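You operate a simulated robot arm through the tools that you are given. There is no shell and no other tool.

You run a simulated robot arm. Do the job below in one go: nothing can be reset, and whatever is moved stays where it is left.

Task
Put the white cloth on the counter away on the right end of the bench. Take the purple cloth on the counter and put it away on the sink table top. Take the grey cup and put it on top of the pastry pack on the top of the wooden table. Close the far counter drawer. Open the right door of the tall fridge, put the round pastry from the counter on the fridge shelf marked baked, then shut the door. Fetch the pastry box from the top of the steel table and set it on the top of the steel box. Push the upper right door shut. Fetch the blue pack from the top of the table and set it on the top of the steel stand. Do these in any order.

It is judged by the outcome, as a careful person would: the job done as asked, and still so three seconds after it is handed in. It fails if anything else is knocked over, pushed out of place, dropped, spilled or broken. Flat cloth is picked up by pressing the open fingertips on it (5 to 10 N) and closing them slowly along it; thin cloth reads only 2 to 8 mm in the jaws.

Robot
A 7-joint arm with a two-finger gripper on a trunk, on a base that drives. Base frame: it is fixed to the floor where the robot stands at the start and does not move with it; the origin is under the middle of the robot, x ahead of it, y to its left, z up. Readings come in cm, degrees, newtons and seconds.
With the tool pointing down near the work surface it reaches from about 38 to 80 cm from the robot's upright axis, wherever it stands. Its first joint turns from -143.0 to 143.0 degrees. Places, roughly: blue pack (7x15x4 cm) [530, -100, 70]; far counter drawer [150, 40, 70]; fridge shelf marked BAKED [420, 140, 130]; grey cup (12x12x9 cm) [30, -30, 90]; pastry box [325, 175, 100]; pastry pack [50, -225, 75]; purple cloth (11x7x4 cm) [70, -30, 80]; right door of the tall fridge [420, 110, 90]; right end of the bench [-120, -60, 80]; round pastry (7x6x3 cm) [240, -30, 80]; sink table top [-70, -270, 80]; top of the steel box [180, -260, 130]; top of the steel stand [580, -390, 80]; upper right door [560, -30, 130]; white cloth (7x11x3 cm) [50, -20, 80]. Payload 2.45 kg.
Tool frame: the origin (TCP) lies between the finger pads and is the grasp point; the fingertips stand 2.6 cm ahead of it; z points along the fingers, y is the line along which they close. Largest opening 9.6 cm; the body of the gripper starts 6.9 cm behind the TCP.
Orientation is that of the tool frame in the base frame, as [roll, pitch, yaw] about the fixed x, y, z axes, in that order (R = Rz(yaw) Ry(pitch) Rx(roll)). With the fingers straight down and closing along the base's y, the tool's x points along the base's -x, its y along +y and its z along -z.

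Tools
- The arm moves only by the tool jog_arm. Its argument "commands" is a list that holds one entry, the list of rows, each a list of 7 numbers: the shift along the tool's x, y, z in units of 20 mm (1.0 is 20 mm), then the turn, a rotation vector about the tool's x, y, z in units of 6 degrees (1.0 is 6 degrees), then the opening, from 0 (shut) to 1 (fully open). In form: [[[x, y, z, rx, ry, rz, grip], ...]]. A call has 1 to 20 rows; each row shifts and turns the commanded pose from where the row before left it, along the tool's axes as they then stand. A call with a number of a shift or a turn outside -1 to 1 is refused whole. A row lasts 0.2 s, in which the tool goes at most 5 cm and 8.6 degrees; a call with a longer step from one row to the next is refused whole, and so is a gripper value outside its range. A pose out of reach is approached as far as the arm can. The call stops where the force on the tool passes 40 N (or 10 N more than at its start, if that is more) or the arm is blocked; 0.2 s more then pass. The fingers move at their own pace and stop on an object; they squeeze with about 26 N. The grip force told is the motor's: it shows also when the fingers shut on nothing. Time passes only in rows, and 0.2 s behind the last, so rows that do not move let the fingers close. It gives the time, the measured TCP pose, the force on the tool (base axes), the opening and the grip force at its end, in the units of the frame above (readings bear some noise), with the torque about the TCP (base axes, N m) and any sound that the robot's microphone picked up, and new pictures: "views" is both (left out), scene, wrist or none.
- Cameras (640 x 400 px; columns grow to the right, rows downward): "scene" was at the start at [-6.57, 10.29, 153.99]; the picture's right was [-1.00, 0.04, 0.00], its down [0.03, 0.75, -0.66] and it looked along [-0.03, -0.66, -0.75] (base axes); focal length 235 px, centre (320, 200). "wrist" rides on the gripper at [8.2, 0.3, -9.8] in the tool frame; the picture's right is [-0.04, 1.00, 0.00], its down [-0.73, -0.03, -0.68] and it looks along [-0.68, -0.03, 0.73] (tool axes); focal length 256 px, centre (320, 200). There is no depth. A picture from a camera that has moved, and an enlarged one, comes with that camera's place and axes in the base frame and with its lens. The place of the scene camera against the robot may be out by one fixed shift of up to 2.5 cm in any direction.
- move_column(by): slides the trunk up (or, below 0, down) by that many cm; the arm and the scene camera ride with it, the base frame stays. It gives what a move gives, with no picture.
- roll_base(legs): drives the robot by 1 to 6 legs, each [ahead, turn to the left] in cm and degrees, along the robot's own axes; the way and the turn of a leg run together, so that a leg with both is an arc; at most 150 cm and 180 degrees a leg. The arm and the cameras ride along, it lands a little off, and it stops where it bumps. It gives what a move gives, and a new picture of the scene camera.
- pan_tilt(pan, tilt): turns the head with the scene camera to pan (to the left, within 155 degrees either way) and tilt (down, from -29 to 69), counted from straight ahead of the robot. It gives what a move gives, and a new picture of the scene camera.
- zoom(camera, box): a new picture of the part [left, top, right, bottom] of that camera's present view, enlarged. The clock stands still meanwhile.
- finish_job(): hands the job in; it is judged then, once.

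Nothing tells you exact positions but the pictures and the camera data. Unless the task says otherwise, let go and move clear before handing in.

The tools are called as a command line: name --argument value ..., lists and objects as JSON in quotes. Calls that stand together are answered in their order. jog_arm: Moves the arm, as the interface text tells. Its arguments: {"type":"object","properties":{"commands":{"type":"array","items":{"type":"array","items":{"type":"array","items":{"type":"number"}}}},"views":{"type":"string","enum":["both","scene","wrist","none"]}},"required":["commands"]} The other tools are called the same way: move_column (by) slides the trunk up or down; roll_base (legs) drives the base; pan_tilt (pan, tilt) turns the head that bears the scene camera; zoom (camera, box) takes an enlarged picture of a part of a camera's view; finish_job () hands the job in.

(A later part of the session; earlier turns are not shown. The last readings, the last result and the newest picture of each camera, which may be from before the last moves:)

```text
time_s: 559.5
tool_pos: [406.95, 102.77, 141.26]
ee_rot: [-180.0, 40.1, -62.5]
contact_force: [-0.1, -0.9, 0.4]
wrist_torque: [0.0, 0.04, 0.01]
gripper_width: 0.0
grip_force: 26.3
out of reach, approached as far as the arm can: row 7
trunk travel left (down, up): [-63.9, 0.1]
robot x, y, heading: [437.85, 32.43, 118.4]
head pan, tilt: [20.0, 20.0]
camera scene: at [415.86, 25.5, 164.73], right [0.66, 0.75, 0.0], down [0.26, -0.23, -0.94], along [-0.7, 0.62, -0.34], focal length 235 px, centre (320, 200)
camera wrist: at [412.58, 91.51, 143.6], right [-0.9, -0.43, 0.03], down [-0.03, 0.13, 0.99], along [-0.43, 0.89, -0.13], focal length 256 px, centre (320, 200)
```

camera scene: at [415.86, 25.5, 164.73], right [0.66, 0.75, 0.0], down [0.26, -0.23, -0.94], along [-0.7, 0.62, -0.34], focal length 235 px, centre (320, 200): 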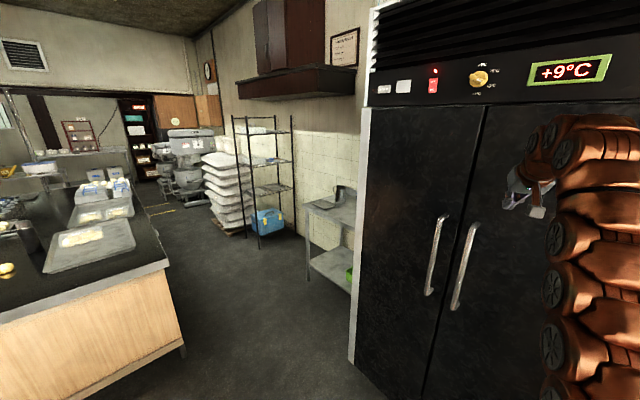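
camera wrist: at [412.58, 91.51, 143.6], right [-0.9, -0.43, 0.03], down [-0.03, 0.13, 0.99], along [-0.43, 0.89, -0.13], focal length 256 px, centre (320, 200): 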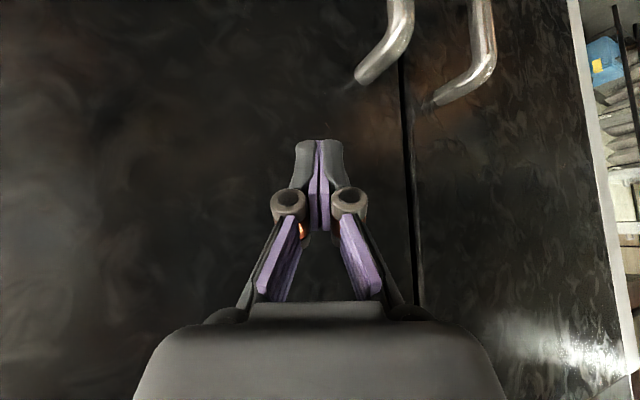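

roll_base --legs '[[5, 0]]'

jog_arm --commands '[[[0, 0, 0, 0, 0, 0, 0], [0, 0, 0, 0, 0, 0, 0]]]' --views "wrist"

```text
time_s: 560.4
tool_pos: [405.27, 105.91, 141.22]
ee_rot: [-180.0, 39.4, -62.4]
contact_force: [3.2, -4.7, -1.4]
wrist_torque: [-0.08, -0.02, 0.0]
gripper_width: 0.01
grip_force: 25.7
trunk travel left (down, up): [-63.9, 0.1]
robot x, y, heading: [436.16, 35.67, 118.4]
head pan, tilt: [20.0, 20.0]
stopped in leg 1: the force on the tool passed its limit at 60 N (the readings are from after the stop); the commanded pose is now the measured one
camera scene: at [414.06, 28.83, 164.73], right [0.66, 0.75, 0.0], down [0.26, -0.23, -0.94], along [-0.7, 0.62, -0.34], focal length 235 px, centre (320, 200)
```

scene: 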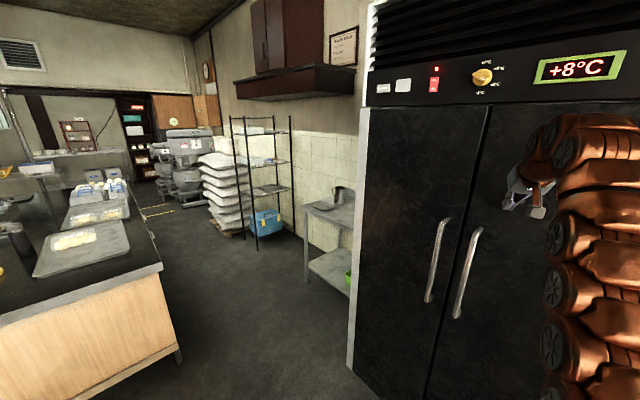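

```text
time_s: 561.0
tool_pos: [405.25, 105.86, 141.17]
ee_rot: [180.0, 39.4, -62.5]
contact_force: [2.0, -6.4, -0.1]
wrist_torque: [-0.07, -0.05, -0.04]
gripper_width: 0.0
grip_force: 26.0
trunk travel left (down, up): [-63.9, 0.1]
robot x, y, heading: [435.87, 35.89, 118.6]
head pan, tilt: [20.0, 20.0]
camera wrist: at [410.82, 94.62, 143.63], right [-0.9, -0.43, 0.03], down [-0.04, 0.13, 0.99], along [-0.43, 0.89, -0.14], focal length 256 px, centre (320, 200)
```

wrist: 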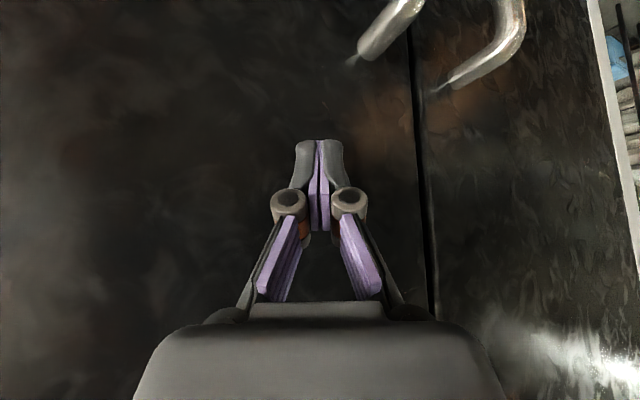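

jog_arm --commands '[[[0.766, 0, -0.643, 0, 0, 0, 0], [0.766, 0, -0.643, 0, 0, 0, 0], [0.766, 0, -0.643, 0, 0, 0, 0], [0.766, 0, -0.643, 0, 0, 0, 0], [0.766, 0, -0.643, 0, 0, 0, 0], [0.766, 0, -0.643, 0, 0, 0, 0], [0.766, 0, -0.643, 0, 0, 0, 0], [0.766, 0, -0.643, 0, 0, 0, 0], [0.766, 0, -0.643, 0, 0, 0, 0], [0.766, 0, -0.643, 0, 0, 0, 0], [0.6, 0, 0.715, 0, 0, 0, 0], [0.6, 0, 0.715, 0, 0, 0, 0], [0.6, 0, 0.715, 0, 0, 0, 0], [0.6, 0, 0.715, 0, 0, 0, 0], [0, 0, 0, 0, 0, 0, 0]]]' --views "scene"

roll_base --legs '[[-6, 0], [0, -118]]'

pan_tilt --pan 0 --tilt 15

zoom --camera "scene" --box '[200, 80, 440, 300]'

```text
time_s: 564.2
tool_pos: [414.48, 88.05, 133.85]
ee_rot: [180.0, 39.4, -62.4]
contact_force: [1.0, 0.0, 0.4]
wrist_torque: [-0.01, -0.01, -0.01]
gripper_width: 0.02
grip_force: 26.0
trunk travel left (down, up): [-63.9, 0.1]
robot x, y, heading: [435.96, 35.53, 118.4]
head pan, tilt: [20.0, 20.0]
camera scene: at [414.04, 28.89, 164.73], right [0.66, 0.75, 0.0], down [0.26, -0.23, -0.94], along [-0.7, 0.62, -0.34], focal length 235 px, centre (320, 200)
```

scene: 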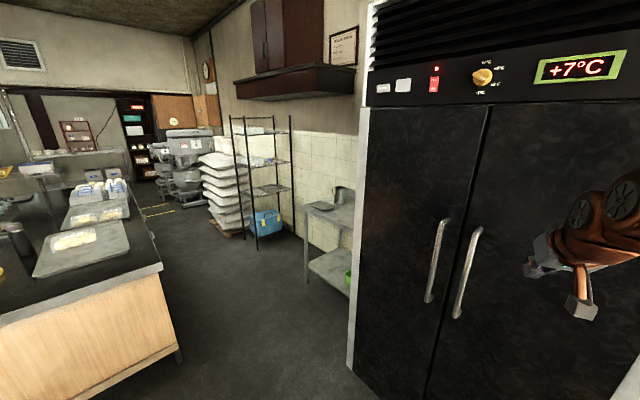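

```text
time_s: 570.0
tool_pos: [495.07, 26.47, 133.79]
ee_rot: [-180.0, 39.5, -178.8]
contact_force: [0.3, 0.3, -0.3]
wrist_torque: [0.02, 0.03, -0.04]
gripper_width: 0.02
grip_force: 25.6
trunk travel left (down, up): [-63.9, 0.1]
robot x, y, heading: [438.99, 30.84, 2.1]
head pan, tilt: [20.0, 20.0]
camera scene: at [440.48, 51.92, 164.73], right [0.38, -0.93, 0.0], down [-0.32, -0.13, -0.94], along [0.87, 0.35, -0.34], focal length 235 px, centre (320, 200)
```

scene: 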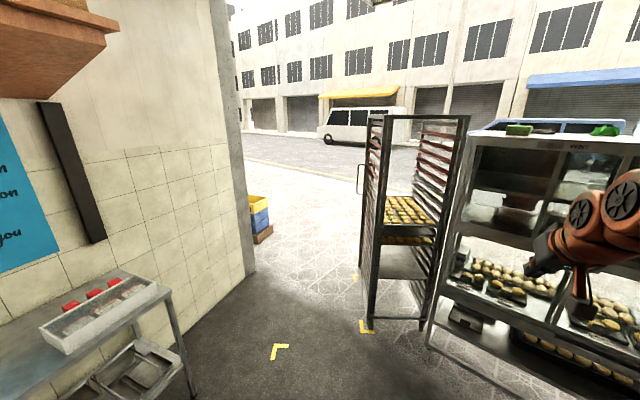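

```text
time_s: 570.9
tool_pos: [495.11, 26.59, 133.82]
ee_rot: [179.9, 39.3, -178.9]
contact_force: [-0.2, -0.4, -0.3]
wrist_torque: [0.03, 0.0, -0.02]
gripper_width: 0.02
grip_force: 26.6
trunk travel left (down, up): [-63.9, 0.1]
robot x, y, heading: [438.55, 30.29, 2.2]
head pan, tilt: [0.0, 15.0]
camera scene: at [441.18, 48.76, 165.54], right [0.04, -1.0, 0.0], down [-0.26, -0.01, -0.97], along [0.97, 0.04, -0.26], focal length 235 px, centre (320, 200)
```

scene: 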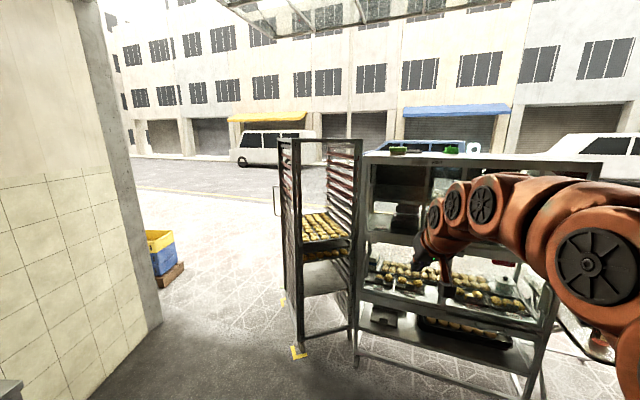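

```text
1.82 times, centred on (320, 190) of scene
camera zoom: at [441.18, 48.76, 165.54], right [0.04, -1.0, 0.0], down [-0.26, -0.01, -0.97], along [0.97, 0.04, -0.26], focal length 427 px, centre (320, 218)
```

zoom: 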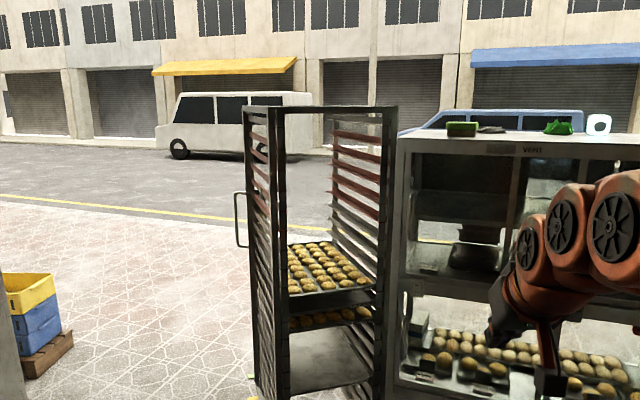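

roll_base --legs '[[0, -50]]'

pan_tilt --pan 35 --tilt 15

zoom --camera "scene" --box '[220, 100, 520, 300]'

```text
time_s: 573.5
tool_pos: [471.44, -15.64, 133.85]
ee_rot: [180.0, 39.4, 130.4]
contact_force: [-0.4, -0.4, 0.5]
wrist_torque: [-0.01, 0.02, 0.0]
gripper_width: 0.01
grip_force: 25.7
trunk travel left (down, up): [-63.9, 0.1]
robot x, y, heading: [438.92, 30.21, -48.8]
head pan, tilt: [0.0, 15.0]
camera scene: at [454.02, 39.18, 165.54], right [-0.75, -0.66, 0.0], down [-0.17, 0.19, -0.97], along [0.64, -0.73, -0.26], focal length 235 px, centre (320, 200)
```

scene: 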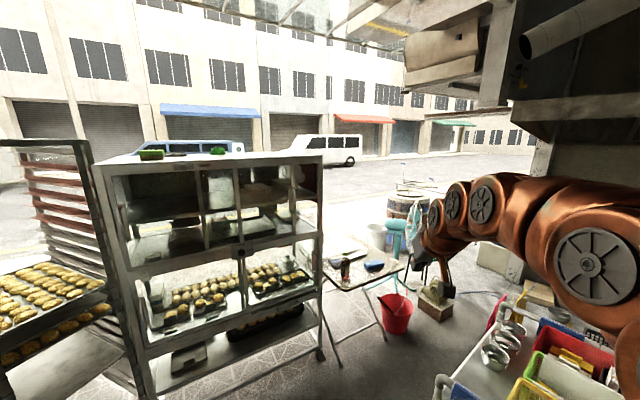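

```text
time_s: 574.5
tool_pos: [471.29, -15.8, 133.81]
ee_rot: [-180.0, 39.4, 130.3]
contact_force: [0.1, 0.0, -0.1]
wrist_torque: [-0.01, 0.0, 0.01]
gripper_width: 0.02
grip_force: 26.2
trunk travel left (down, up): [-63.9, 0.1]
robot x, y, heading: [438.76, 30.03, -48.7]
head pan, tilt: [35.0, 15.0]
camera scene: at [456.93, 43.98, 165.54], right [-0.24, -0.97, 0.0], down [-0.25, 0.06, -0.97], along [0.94, -0.23, -0.26], focal length 235 px, centre (320, 200)
```

scene: 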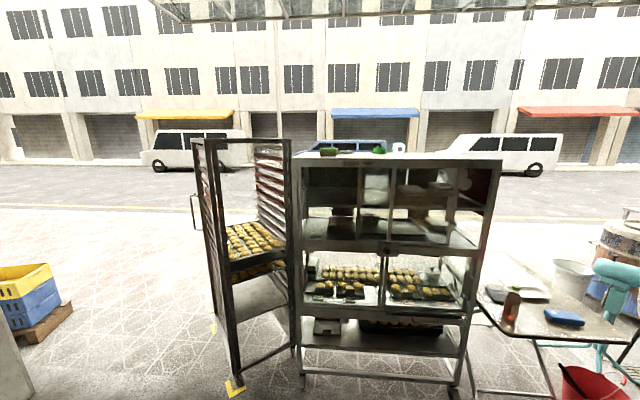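

```text
2.00 times, centred on (370, 200) of scene
camera zoom: at [456.93, 43.98, 165.54], right [-0.24, -0.97, 0.0], down [-0.25, 0.06, -0.97], along [0.94, -0.23, -0.26], focal length 470 px, centre (220, 200)
```

zoom: 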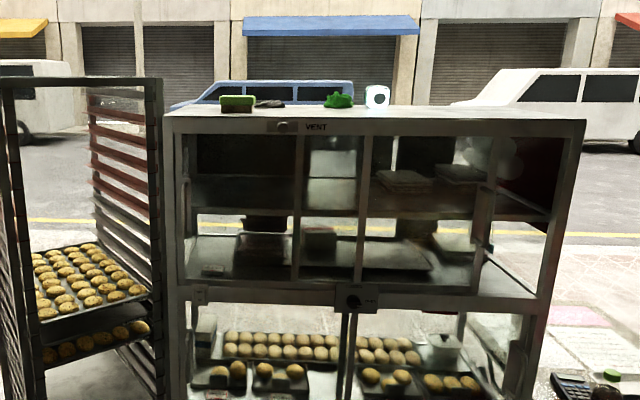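

roll_base --legs '[[0, 12], [60, 0]]'

pan_tilt --pan 30 --tilt 20

zoom --camera "scene" --box '[120, 50, 520, 300]'

```text
time_s: 578.6
tool_pos: [526.91, -42.79, 133.83]
ee_rot: [-180.0, 39.4, 142.4]
contact_force: [-0.3, 0.6, 0.2]
wrist_torque: [0.0, 0.04, 0.02]
gripper_width: 0.0
grip_force: 25.8
trunk travel left (down, up): [-63.9, 0.1]
robot x, y, heading: [485.47, -4.51, -36.6]
head pan, tilt: [35.0, 15.0]
camera scene: at [500.46, 12.82, 165.54], right [-0.03, -1.0, 0.0], down [-0.26, 0.01, -0.97], along [0.97, -0.03, -0.26], focal length 235 px, centre (320, 200)
```

scene: 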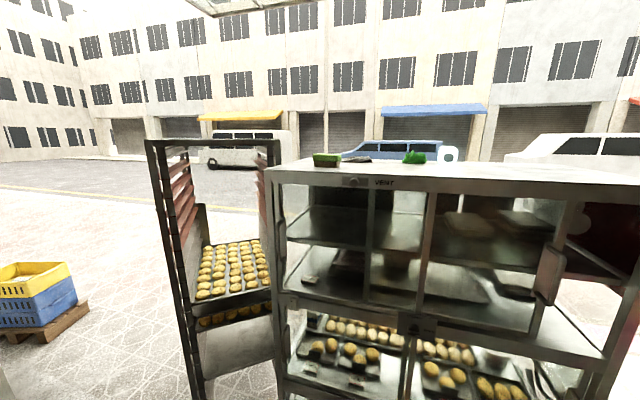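

```text
time_s: 579.3
tool_pos: [526.84, -42.88, 133.76]
ee_rot: [180.0, 39.5, 142.4]
contact_force: [0.2, -0.4, 0.1]
wrist_torque: [-0.03, -0.03, 0.0]
gripper_width: 0.0
grip_force: 25.6
trunk travel left (down, up): [-63.9, 0.1]
robot x, y, heading: [485.13, -4.43, -36.7]
head pan, tilt: [30.0, 20.0]
camera scene: at [500.38, 12.01, 164.73], right [-0.12, -0.99, 0.0], down [-0.34, 0.04, -0.94], along [0.93, -0.11, -0.34], focal length 235 px, centre (320, 200)
```

scene: 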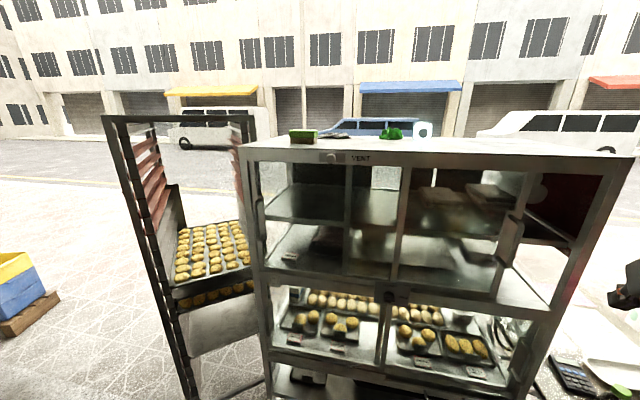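

```text
1.60 times, centred on (320, 175) of scene
camera zoom: at [500.38, 12.01, 164.73], right [-0.12, -0.99, 0.0], down [-0.34, 0.04, -0.94], along [0.93, -0.11, -0.34], focal length 376 px, centre (320, 240)
```

zoom: 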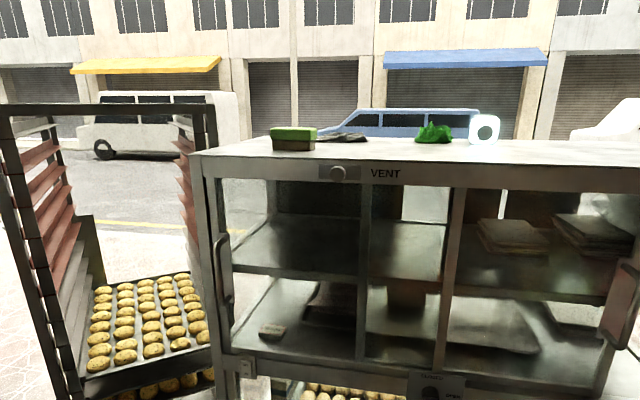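

zoom --camera "scene" --box '[330, 140, 640, 330]'

```text
2.06 times, centred on (485, 235) of scene
camera zoom: at [500.38, 12.01, 164.73], right [-0.12, -0.99, 0.0], down [-0.34, 0.04, -0.94], along [0.93, -0.11, -0.34], focal length 485 px, centre (-21, 128)
```

zoom: 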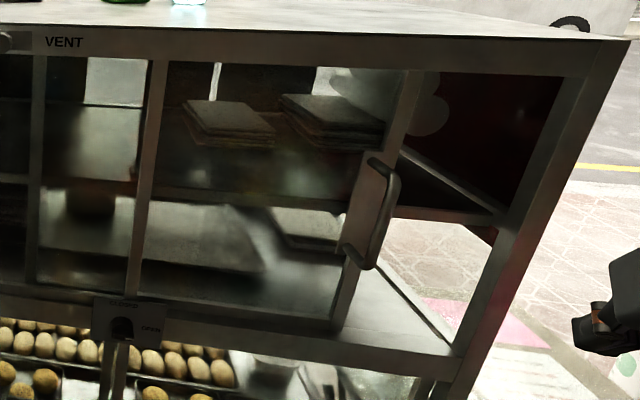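

roll_base --legs '[[0, -26], [36, 0], [0, 50]]'

jog_arm --commands '[[[0, 0, 0, 0, 0, 0, 0], [0, 0, 0, 0, 0, 0, 0]]]' --views "wrist"

pan_tilt --pan 0 --tilt 25

```text
time_s: 584.5
tool_pos: [547.08, -70.13, 133.91]
ee_rot: [-178.4, 39.3, 150.0]
contact_force: [-5.5, -4.9, 0.7]
wrist_torque: [0.0, -0.01, -0.03]
gripper_width: 0.0
grip_force: 26.0
trunk travel left (down, up): [-63.9, 0.1]
robot x, y, heading: [502.21, -36.16, -29.7]
head pan, tilt: [30.0, 20.0]
stopped in leg 3: the force on the tool passed its limit at 102 N (the readings are from after the stop); the commanded pose is now the measured one
camera scene: at [514.55, -18.03, 164.74], right [0.01, -1.0, 0.0], down [-0.34, 0.0, -0.94], along [0.94, 0.0, -0.34], focal length 235 px, centre (320, 200)
```

scene: 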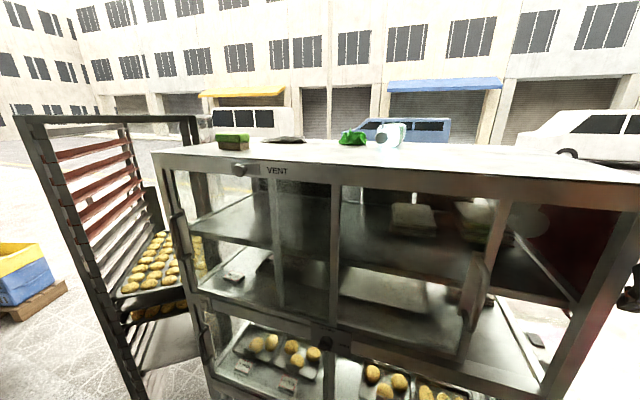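

```text
time_s: 585.1
tool_pos: [547.04, -69.99, 133.88]
ee_rot: [-178.4, 39.3, 149.8]
contact_force: [-10.0, -8.1, 0.1]
wrist_torque: [-0.02, 0.06, 0.01]
gripper_width: 0.02
grip_force: 26.2
trunk travel left (down, up): [-63.9, 0.1]
robot x, y, heading: [501.97, -36.47, -29.6]
head pan, tilt: [30.0, 20.0]
camera wrist: at [536.61, -63.28, 136.3], right [0.54, 0.84, 0.0], down [0.11, -0.08, 0.99], along [0.83, -0.54, -0.14], focal length 256 px, centre (320, 200)
```

wrist: 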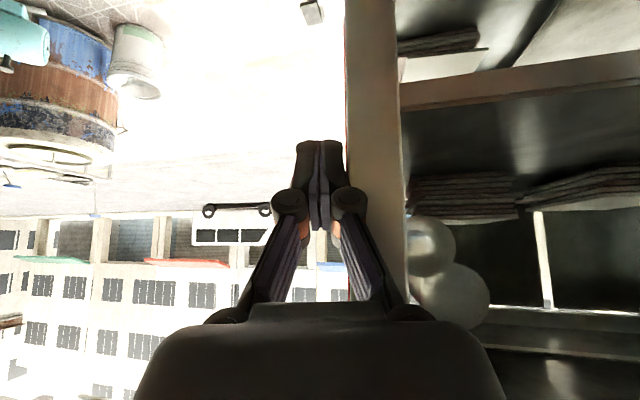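

```text
time_s: 586.0
tool_pos: [546.98, -70.15, 133.71]
ee_rot: [-178.5, 39.3, 149.9]
contact_force: [-10.7, -8.5, -1.2]
wrist_torque: [-0.02, 0.04, -0.06]
gripper_width: 0.0
grip_force: 25.5
trunk travel left (down, up): [-63.9, 0.1]
robot x, y, heading: [501.77, -36.47, -30.0]
head pan, tilt: [0.0, 25.0]
camera scene: at [513.18, -22.68, 163.94], right [-0.49, -0.87, 0.0], down [-0.37, 0.21, -0.91], along [0.79, -0.45, -0.42], focal length 235 px, centre (320, 200)
```

scene: 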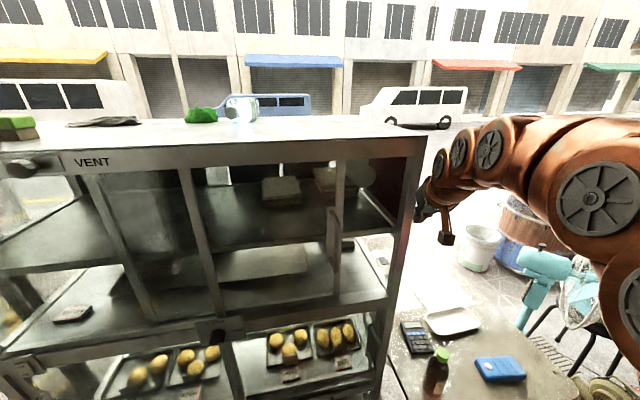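

roll_base --legs '[[0, -10]]'

pan_tilt --pan 25 --tilt 25

pan_tilt --pan 25 --tilt 60

```text
time_s: 587.1
tool_pos: [540.76, -77.18, 133.87]
ee_rot: [-178.4, 39.3, 140.0]
contact_force: [-0.7, 1.0, -0.5]
wrist_torque: [0.0, -0.04, 0.01]
gripper_width: 0.0
grip_force: 26.1
trunk travel left (down, up): [-63.9, 0.1]
robot x, y, heading: [501.85, -36.03, -39.6]
head pan, tilt: [0.0, 25.0]
camera scene: at [515.46, -24.93, 163.92], right [-0.64, -0.77, 0.0], down [-0.33, 0.27, -0.91], along [0.7, -0.58, -0.42], focal length 235 px, centre (320, 200)
```

scene: 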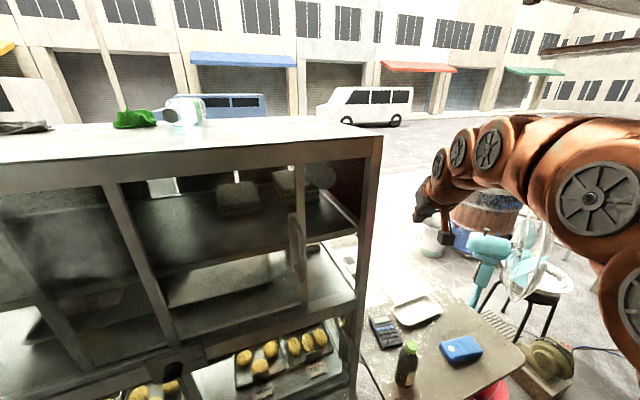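

```text
time_s: 588.0
tool_pos: [540.76, -77.2, 133.79]
ee_rot: [-178.4, 39.3, 140.1]
contact_force: [0.3, -0.2, 0.9]
wrist_torque: [0.01, -0.01, -0.02]
gripper_width: 0.0
grip_force: 26.0
trunk travel left (down, up): [-63.9, 0.1]
robot x, y, heading: [502.06, -35.77, -39.5]
head pan, tilt: [25.0, 25.0]
camera scene: at [517.27, -21.39, 163.92], right [-0.25, -0.97, 0.0], down [-0.41, 0.11, -0.91], along [0.88, -0.23, -0.42], focal length 235 px, centre (320, 200)
```

scene: 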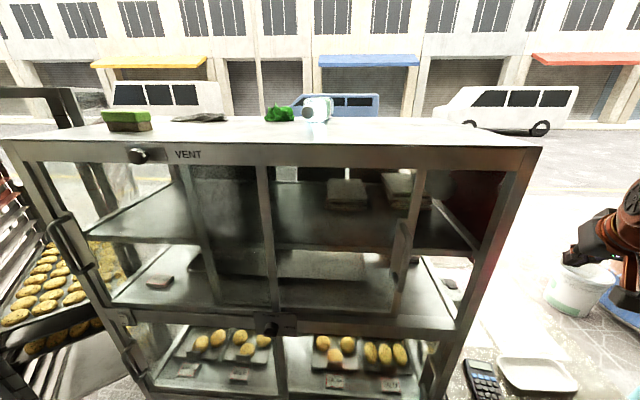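

```text
time_s: 589.0
tool_pos: [540.71, -77.2, 133.8]
ee_rot: [-178.5, 39.3, 140.1]
contact_force: [0.1, 0.2, -0.7]
wrist_torque: [0.03, 0.03, -0.01]
gripper_width: 0.0
grip_force: 25.9
trunk travel left (down, up): [-63.9, 0.1]
robot x, y, heading: [502.12, -36.3, -39.5]
head pan, tilt: [25.0, 60.0]
camera scene: at [514.81, -20.75, 158.92], right [-0.25, -0.97, 0.0], down [-0.84, 0.22, -0.5], along [0.48, -0.13, -0.87], focal length 235 px, centre (320, 200)
```

scene: 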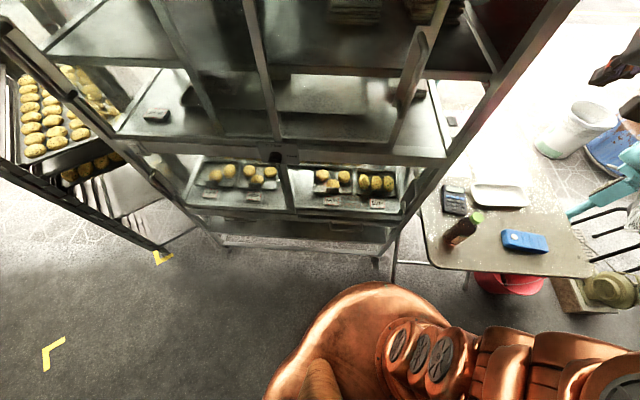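

pan_tilt --pan 15 --tilt 30

zoom --camera "scene" --box '[200, 60, 480, 320]'

```text
time_s: 590.0
tool_pos: [540.8, -77.31, 133.93]
ee_rot: [-178.4, 39.3, 140.2]
contact_force: [0.1, 0.3, 0.6]
wrist_torque: [0.0, 0.0, 0.02]
gripper_width: 0.0
grip_force: 25.9
trunk travel left (down, up): [-63.9, 0.1]
robot x, y, heading: [501.99, -36.1, -39.3]
head pan, tilt: [15.0, 30.0]
camera scene: at [516.58, -22.82, 163.11], right [-0.41, -0.91, 0.0], down [-0.46, 0.21, -0.87], along [0.79, -0.36, -0.5], focal length 235 px, centre (320, 200)
```

scene: 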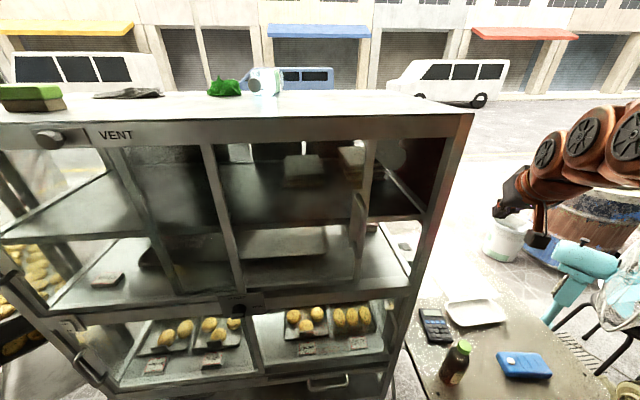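

```text
1.54 times, centred on (340, 190) of scene
camera zoom: at [516.58, -22.82, 163.11], right [-0.41, -0.91, 0.0], down [-0.46, 0.21, -0.87], along [0.79, -0.36, -0.5], focal length 361 px, centre (289, 215)
```

zoom: 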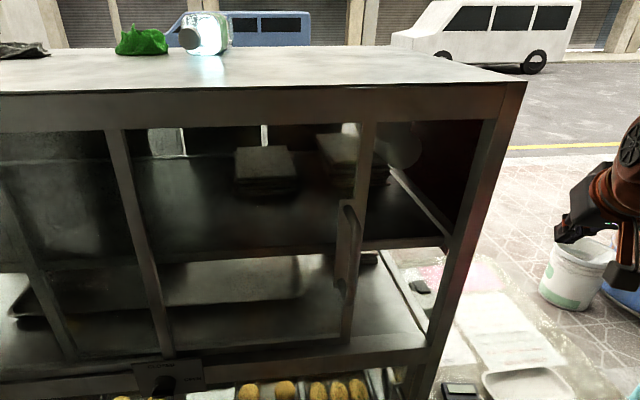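

jog_arm --commands '[[[0.766, 0, -0.643, 0, 0, 0, 0], [0.766, 0, -0.643, 0, 0, 0, 0], [0, 0, 0, 0, 0, 0, 0]]]' --views "none"

roll_base --legs '[[-12, 0], [0, 19]]'

jog_arm --commands '[[[0, 0, 0, 0, 0, 0, 0], [0, 0, 0, 0, 0, 0, 0]]]' --views "wrist"

```text
time_s: 590.8
tool_pos: [537.72, -74.63, 133.85]
ee_rot: [-178.4, 39.3, 140.1]
contact_force: [0.0, 0.7, -0.4]
wrist_torque: [-0.03, -0.02, 0.0]
gripper_width: 0.02
grip_force: 26.0
trunk travel left (down, up): [-63.9, 0.1]
robot x, y, heading: [502.15, -36.16, -39.4]
head pan, tilt: [15.0, 30.0]
```

```text
time_s: 593.0
tool_pos: [539.33, -53.15, 133.99]
ee_rot: [-178.5, 39.3, 159.3]
contact_force: [-0.4, 1.1, 0.3]
wrist_torque: [-0.01, 0.03, -0.01]
gripper_width: 0.02
grip_force: 26.3
trunk travel left (down, up): [-63.9, 0.1]
robot x, y, heading: [492.64, -28.46, -20.3]
head pan, tilt: [15.0, 30.0]
camera scene: at [502.1, -10.79, 163.12], right [-0.09, -1.0, 0.0], down [-0.5, 0.05, -0.87], along [0.86, -0.08, -0.5], focal length 235 px, centre (320, 200)
```

scene: 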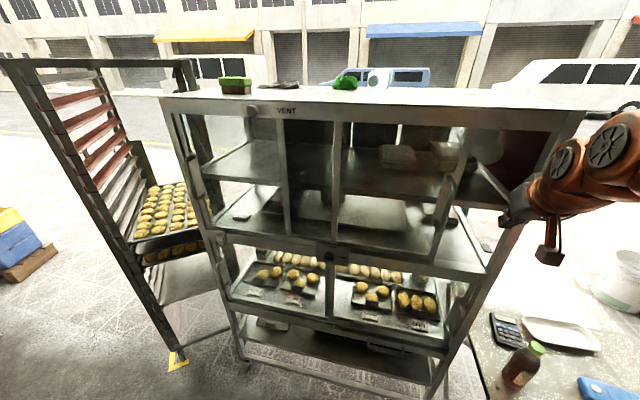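

```text
time_s: 593.6
tool_pos: [539.21, -53.06, 133.91]
ee_rot: [-178.4, 39.4, 159.3]
contact_force: [-0.1, 0.6, 1.0]
wrist_torque: [0.0, 0.04, 0.02]
gripper_width: 0.0
grip_force: 25.9
trunk travel left (down, up): [-63.9, 0.1]
robot x, y, heading: [492.83, -28.34, -20.4]
head pan, tilt: [15.0, 30.0]
camera wrist: at [527.82, -48.08, 136.37], right [0.4, 0.92, 0.0], down [0.12, -0.06, 0.99], along [0.91, -0.39, -0.14], focal length 256 px, centre (320, 200)
```

wrist: 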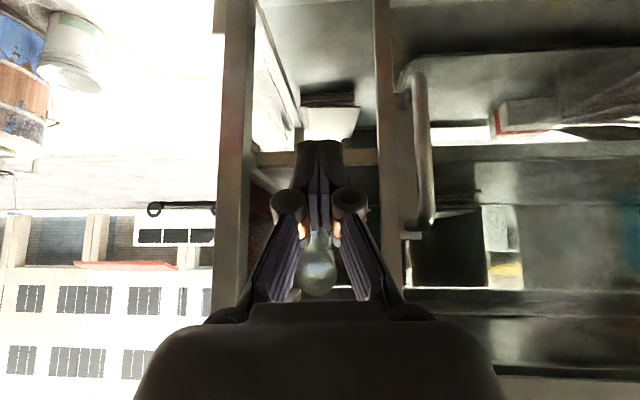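

jog_arm --commands '[[[0.13, 0.95, 0.16, 0, 0, 0, 0], [0.13, 0.95, 0.16, 0, 0, 0, 0], [0.13, 0.95, 0.16, 0, 0, 0, 0], [0.13, 0.95, 0.16, 0, 0, 0, 0], [0.13, 0.95, 0.16, 0, 0, 0, 0], [0.13, 0.95, 0.16, 0, 0, 0, 0], [0.13, 0.95, 0.16, 0, 0, 0, 0], [0, 0, 0, 0, 0, 0, 0]]]' --views "wrist"

```text
time_s: 595.4
tool_pos: [544.1, -40.64, 130.72]
ee_rot: [-178.3, 39.4, 159.4]
contact_force: [0.0, 0.4, 0.3]
wrist_torque: [0.0, 0.01, 0.01]
gripper_width: 0.01
grip_force: 26.1
trunk travel left (down, up): [-63.9, 0.1]
robot x, y, heading: [492.59, -28.35, -20.3]
head pan, tilt: [15.0, 30.0]
camera wrist: at [532.74, -35.68, 133.28], right [0.4, 0.92, 0.0], down [0.12, -0.06, 0.99], along [0.91, -0.39, -0.14], focal length 256 px, centre (320, 200)
```

wrist: 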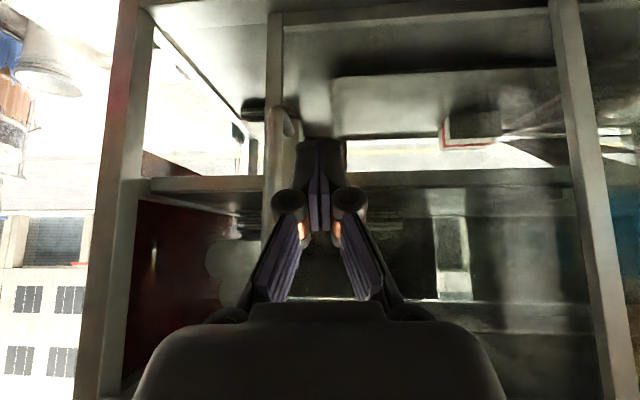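

jog_arm --commands '[[[0, 0.35, 0, 0, 0, 0, 0], [-0.54, 0, 0.454, 0, 0, 0, 0], [-0.54, 0, 0.454, 0, 0, 0, 0], [-0.54, 0, 0.454, 0, 0, 0, 0], [-0.54, 0, 0.454, 0, 0, 0, 0], [0, 0, 0, 0, 0, 0, 0]]]' --views "both"

zoom --camera "scene" --box '[300, 80, 620, 280]'

```text
time_s: 596.8
tool_pos: [549.71, -42.24, 130.58]
ee_rot: [-178.4, 39.3, 159.3]
contact_force: [-0.1, 0.4, -0.4]
wrist_torque: [0.02, 0.01, -0.01]
gripper_width: 0.0
grip_force: 25.9
trunk travel left (down, up): [-63.9, 0.1]
robot x, y, heading: [492.98, -28.81, -20.4]
head pan, tilt: [15.0, 30.0]
camera scene: at [502.11, -10.78, 163.12], right [-0.09, -1.0, 0.0], down [-0.5, 0.05, -0.87], along [0.86, -0.08, -0.5], focal length 235 px, centre (320, 200)
camera wrist: at [538.31, -37.2, 133.08], right [0.4, 0.92, 0.0], down [0.12, -0.06, 0.99], along [0.91, -0.39, -0.14], focal length 256 px, centre (320, 200)
```

scene: 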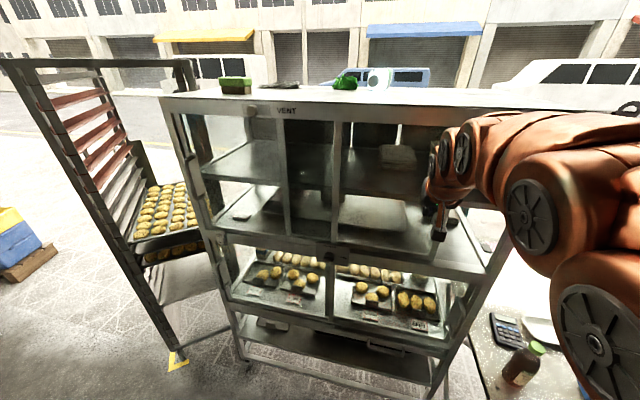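
wrist: 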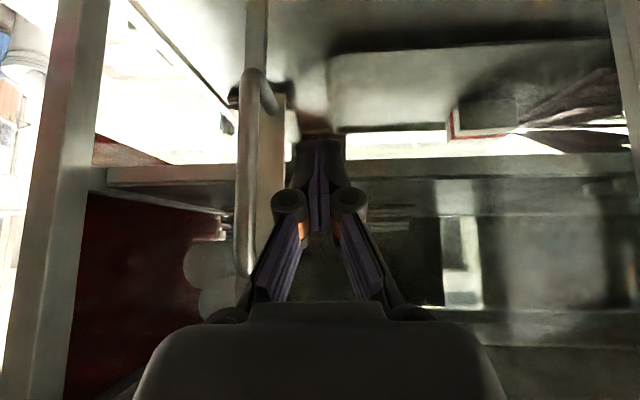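

```text
2.00 times, centred on (460, 180) of scene
camera zoom: at [502.11, -10.78, 163.12], right [-0.09, -1.0, 0.0], down [-0.5, 0.05, -0.87], along [0.86, -0.08, -0.5], focal length 470 px, centre (40, 240)
```

zoom: 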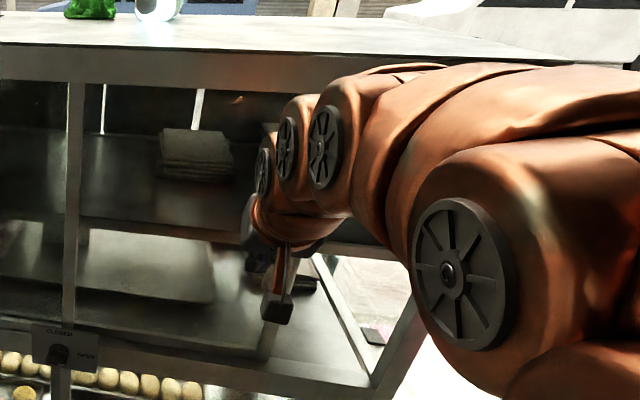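

jog_arm --commands '[[[-0.48, 0, 0.4, 0, 0, 0, 0], [-0.48, 0, 0.4, 0, 0, 0, 0], [0, 0, 0, 0, 0, 0, 0]]]' --views "wrist"

```text
time_s: 597.6
tool_pos: [551.96, -43.02, 130.55]
ee_rot: [-178.4, 39.3, 159.4]
contact_force: [-1.2, 0.7, 0.7]
wrist_torque: [0.03, -0.01, -0.01]
gripper_width: 0.01
grip_force: 25.7
trunk travel left (down, up): [-63.9, 0.1]
robot x, y, heading: [492.99, -28.54, -20.1]
head pan, tilt: [15.0, 30.0]
camera wrist: at [540.6, -38.13, 133.04], right [0.4, 0.92, 0.0], down [0.12, -0.06, 0.99], along [0.91, -0.39, -0.14], focal length 256 px, centre (320, 200)
```

wrist: 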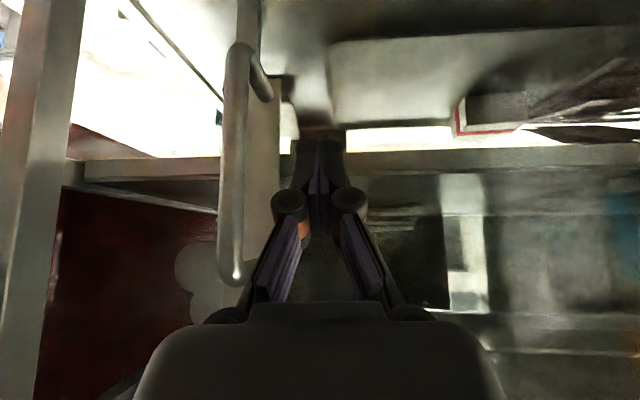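

jog_arm --commands '[[[0, -0.5, 0, 0, 0, 0, 0], [0, -0.5, 0, 0, 0, 0, 0], [0, -0.5, 0, 0, 0, 0, 0], [0, -0.5, 0, 0, 0, 0, 0], [0, -0.5, 0, 0, 0, 0, 0], [0, -0.5, 0, 0, 0, 0, 0], [0, -0.5, 0, 0, 0, 0, 0], [0, 0, 0, 0, 0, 0, 0]]]' --views "wrist"

```text
time_s: 599.4
tool_pos: [549.33, -49.58, 130.87]
ee_rot: [-178.3, 39.2, 159.3]
contact_force: [0.5, 1.5, -0.2]
wrist_torque: [0.02, 0.0, 0.02]
gripper_width: 0.0
grip_force: 25.9
trunk travel left (down, up): [-63.9, 0.1]
robot x, y, heading: [492.73, -28.59, -20.1]
head pan, tilt: [15.0, 30.0]
camera wrist: at [537.91, -44.64, 133.29], right [0.4, 0.92, 0.0], down [0.12, -0.06, 0.99], along [0.91, -0.39, -0.14], focal length 256 px, centre (320, 200)
```

wrist: 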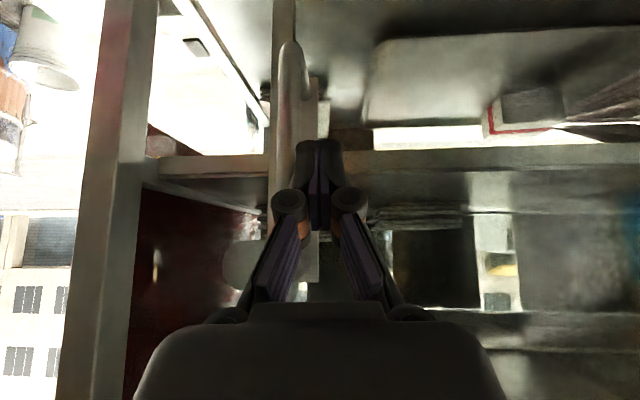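

jog_arm --commands '[[[0, -0.4, 0, 0, 0, 0, 0], [0, -0.4, 0, 0, 0, 0, 0], [0, -0.4, 0, 0, 0, 0, 0], [0, -0.4, 0, 0, 0, 0, 0], [0, -0.4, 0, 0, 0, 0, 0], [0, -0.4, 0, 0, 0, 0, 0], [0, -0.4, 0, 0, 0, 0, 0], [0, -0.4, 0, 0, 0, 0, 0], [0, 0, 0, 0, 0, 0, 0]]]' --views "both"

```text
time_s: 601.4
tool_pos: [547.02, -55.77, 130.98]
ee_rot: [-178.5, 39.2, 159.3]
contact_force: [1.3, 1.2, -0.2]
wrist_torque: [0.02, 0.03, 0.02]
gripper_width: 0.0
grip_force: 26.2
trunk travel left (down, up): [-63.9, 0.1]
robot x, y, heading: [492.68, -28.84, -20.4]
head pan, tilt: [15.0, 30.0]
camera scene: at [502.12, -10.76, 163.12], right [-0.09, -1.0, 0.0], down [-0.5, 0.05, -0.87], along [0.86, -0.08, -0.5], focal length 235 px, centre (320, 200)
camera wrist: at [535.61, -50.6, 133.39], right [0.4, 0.92, 0.0], down [0.12, -0.06, 0.99], along [0.91, -0.39, -0.14], focal length 256 px, centre (320, 200)
```

scene: 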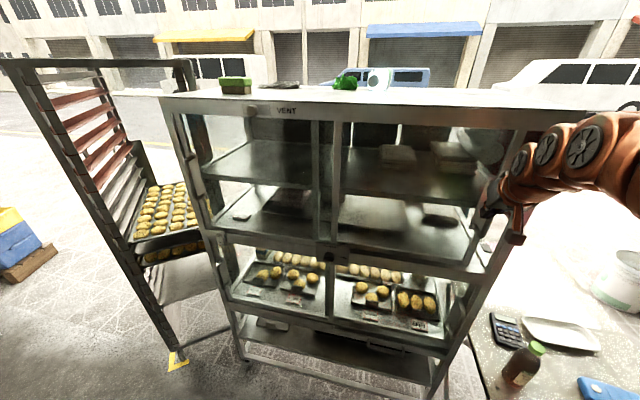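
wrist: 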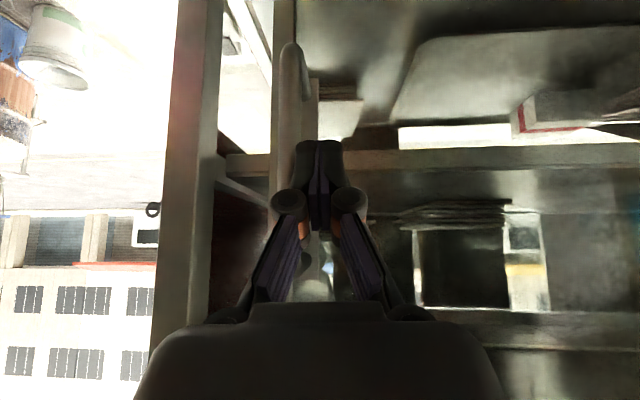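

jog_arm --commands '[[[0, -0.4, 0, 0, 0, 0, 0], [0, -0.4, 0, 0, 0, 0, 0], [0, -0.4, 0, 0, 0, 0, 0], [0, -0.4, 0, 0, 0, 0, 0], [0, -0.4, 0, 0, 0, 0, 0], [0, 0, 0, 0, 0, 0, 0]]]' --views "wrist"

```text
time_s: 602.8
tool_pos: [545.45, -59.41, 131.04]
ee_rot: [-178.3, 39.3, 159.4]
contact_force: [1.4, 1.7, 0.0]
wrist_torque: [0.03, 0.01, 0.07]
gripper_width: 0.0
grip_force: 25.5
trunk travel left (down, up): [-63.9, 0.1]
robot x, y, heading: [492.88, -28.99, -20.1]
head pan, tilt: [15.0, 30.0]
camera wrist: at [534.08, -54.4, 133.46], right [0.4, 0.92, 0.0], down [0.12, -0.06, 0.99], along [0.91, -0.39, -0.14], focal length 256 px, centre (320, 200)
```

wrist: 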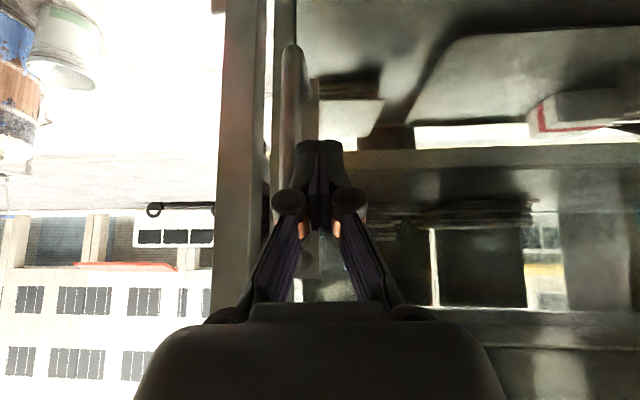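

jog_arm --commands '[[[0, -0.3, 0, 0, 0, 0, 0], [0, -0.3, 0, 0, 0, 0, 0], [0, 0, 0, 0, 0, 0, 0]]]' --views "none"

jog_arm --commands '[[[0, -0.2, 0, 0, 0, 0, 0], [0, -0.2, 0, 0, 0, 0, 0], [0, 0, 0, 0, 0, 0, 0]]]' --views "wrist"

```text
time_s: 603.6
tool_pos: [545.29, -60.01, 131.0]
ee_rot: [-178.4, 39.2, 159.5]
contact_force: [9.1, 33.4, -1.1]
wrist_torque: [0.33, -0.09, 0.73]
gripper_width: 0.0
grip_force: 26.1
trunk travel left (down, up): [-63.9, 0.1]
robot x, y, heading: [492.95, -28.86, -20.1]
head pan, tilt: [15.0, 30.0]
```

```text
time_s: 604.4
tool_pos: [544.96, -60.0, 131.02]
ee_rot: [-178.6, 38.7, 159.6]
contact_force: [7.1, 46.4, 1.2]
wrist_torque: [0.46, -0.1, 1.0]
gripper_width: 0.0
grip_force: 26.4
trunk travel left (down, up): [-63.9, 0.1]
robot x, y, heading: [492.43, -28.63, -20.2]
head pan, tilt: [15.0, 30.0]
stopped in row 3: the force on the tool passed its limit at 46 N (the readings are from after the stop); the commanded pose is now the measured one
camera wrist: at [533.5, -55.11, 133.52], right [0.39, 0.92, 0.01], down [0.13, -0.06, 0.99], along [0.91, -0.39, -0.15], focal length 256 px, centre (320, 200)
```

wrist: 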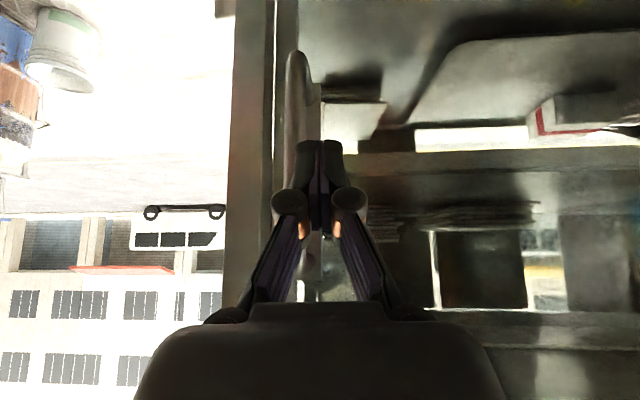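

jog_arm --commands '[[[0, 0.3, 0, 0, 0, 0, 0], [0, 0.5, 0, 0, 0, 0, 0], [0.766, 0, -0.643, 0, 0, 0, 0], [0.766, 0, -0.643, 0, 0, 0, 0], [0.766, 0, -0.643, 0, 0, 0, 0], [0.766, 0, -0.643, 0, 0, 0, 0], [0, 0, 0, 0, 0, 0, 0]]]' --views "both"

zoom --camera "scene" --box '[260, 80, 580, 280]'

```text
time_s: 606.0
tool_pos: [538.02, -56.27, 131.2]
ee_rot: [-178.2, 39.1, 159.5]
contact_force: [-0.4, -0.7, 0.0]
wrist_torque: [0.0, 0.04, -0.02]
gripper_width: 0.0
grip_force: 25.9
trunk travel left (down, up): [-63.9, 0.1]
robot x, y, heading: [492.88, -28.48, -20.2]
head pan, tilt: [15.0, 30.0]
camera scene: at [502.81, -8.7, 162.96], right [-0.09, -1.0, 0.01], down [-0.5, 0.03, -0.86], along [0.86, -0.08, -0.5], focal length 235 px, centre (320, 200)
camera wrist: at [526.58, -51.21, 133.74], right [0.4, 0.92, 0.0], down [0.13, -0.06, 0.99], along [0.91, -0.39, -0.14], focal length 256 px, centre (320, 200)
```

scene: 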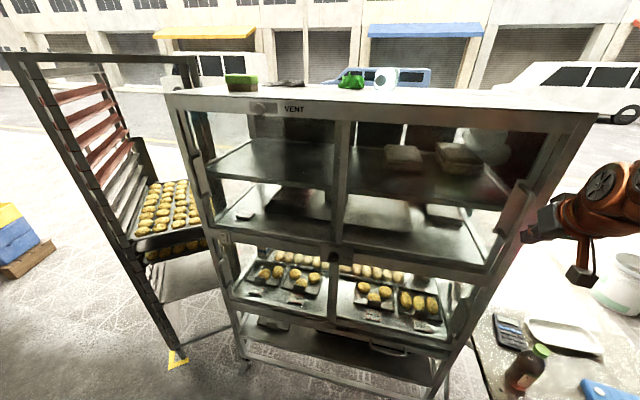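
wrist: 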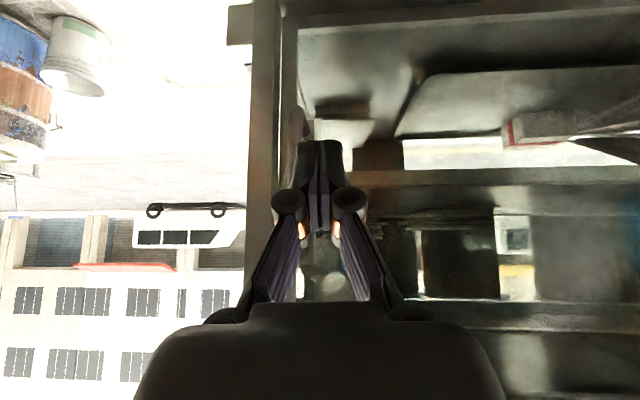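

```text
2.00 times, centred on (420, 180) of scene
camera zoom: at [502.81, -8.7, 162.96], right [-0.09, -1.0, 0.01], down [-0.5, 0.03, -0.86], along [0.86, -0.08, -0.5], focal length 470 px, centre (120, 240)
```

zoom: 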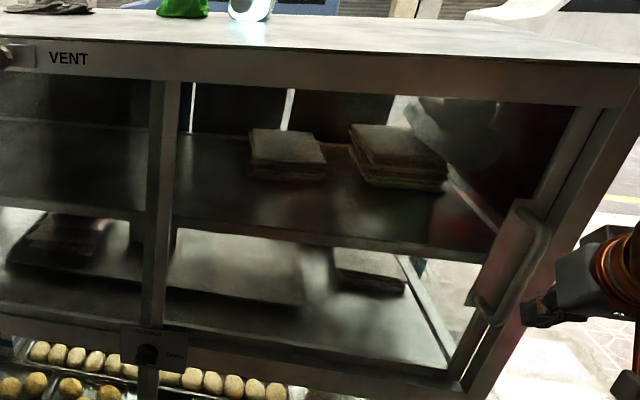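

roll_base --legs '[[0, -35]]'

pan_tilt --pan 0 --tilt 40

jog_arm --commands '[[[0.3, 0, 0.6, 0, 1, 0, 0.5], [0.3, 0, 0.6, 0, 1, 0, 0.5], [0.3, 0, 0.6, 0, 1, 0, 0.5], [0.3, 0, 0.6, 0, 1, 0, 0.5], [0, 0, 0.6, 0, 1, 0, 0.5], [0, 0, 0.6, 0, 1, 0, 0.5], [0, 0, 0.6, 0, 0.5, 0, 0.5], [0, 0, 0, 0, 0, 0, 1], [0, 0, 0, 0, 0, 0, 1]]]' --views "both"

```text
time_s: 608.1
tool_pos: [512.5, -78.21, 130.9]
ee_rot: [-179.6, 39.0, 123.7]
contact_force: [0.4, 0.8, -0.4]
wrist_torque: [-0.02, -0.04, -0.02]
gripper_width: 0.0
grip_force: 26.4
trunk travel left (down, up): [-63.9, 0.1]
robot x, y, heading: [492.59, -28.62, -55.0]
head pan, tilt: [15.0, 30.0]
camera scene: at [510.49, -20.03, 163.12], right [-0.64, -0.76, 0.0], down [-0.38, 0.32, -0.87], along [0.66, -0.56, -0.5], focal length 235 px, centre (320, 200)
```

scene: 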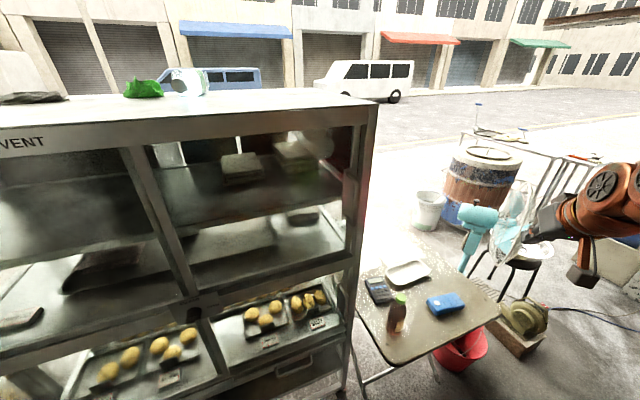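

```text
time_s: 608.9
tool_pos: [512.49, -78.25, 130.78]
ee_rot: [-179.6, 39.0, 123.8]
contact_force: [0.0, 0.0, 0.4]
wrist_torque: [-0.03, -0.01, -0.01]
gripper_width: 0.01
grip_force: 25.8
trunk travel left (down, up): [-63.9, 0.1]
robot x, y, heading: [492.62, -28.73, -55.2]
head pan, tilt: [0.0, 40.0]
camera scene: at [508.44, -21.18, 161.59], right [-0.82, -0.57, 0.0], down [-0.37, 0.53, -0.77], along [0.44, -0.63, -0.64], focal length 235 px, centre (320, 200)
```

scene: 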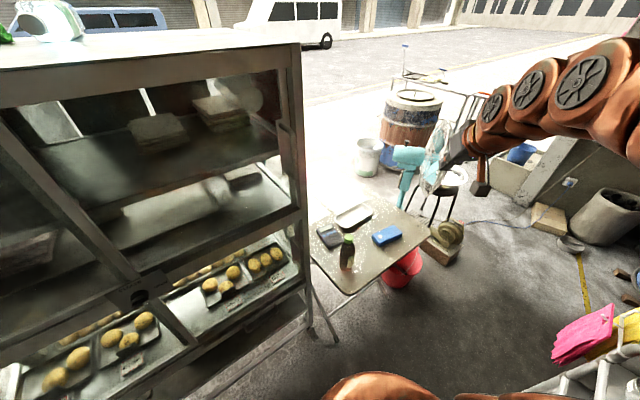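

```text
time_s: 610.9
tool_pos: [513.04, -79.02, 122.0]
ee_rot: [-179.7, 0.0, 123.5]
contact_force: [0.0, -0.1, -0.3]
wrist_torque: [0.01, 0.0, 0.02]
gripper_width: 9.56
grip_force: 0.1
trunk travel left (down, up): [-63.9, 0.1]
robot x, y, heading: [492.56, -28.77, -55.0]
head pan, tilt: [0.0, 40.0]
camera scene: at [508.44, -21.19, 161.59], right [-0.82, -0.57, 0.0], down [-0.37, 0.53, -0.77], along [0.44, -0.63, -0.64], focal length 235 px, centre (320, 200)
camera wrist: at [508.85, -72.04, 131.86], right [0.86, 0.52, -0.01], down [0.38, -0.63, 0.68], along [0.35, -0.58, -0.73], focal length 256 px, centre (320, 200)
```

scene: 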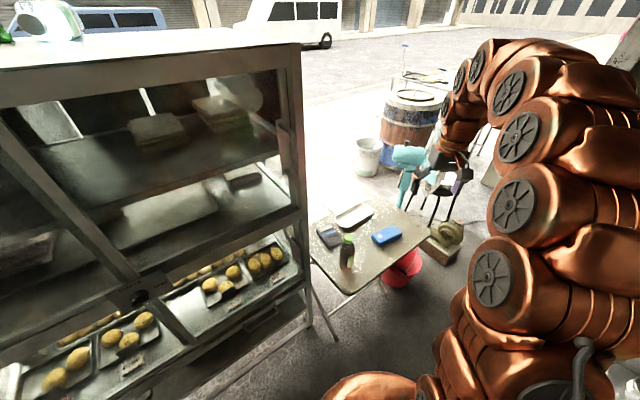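
wrist: 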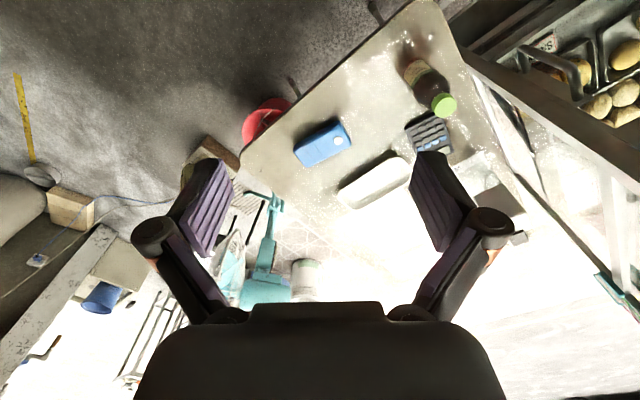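

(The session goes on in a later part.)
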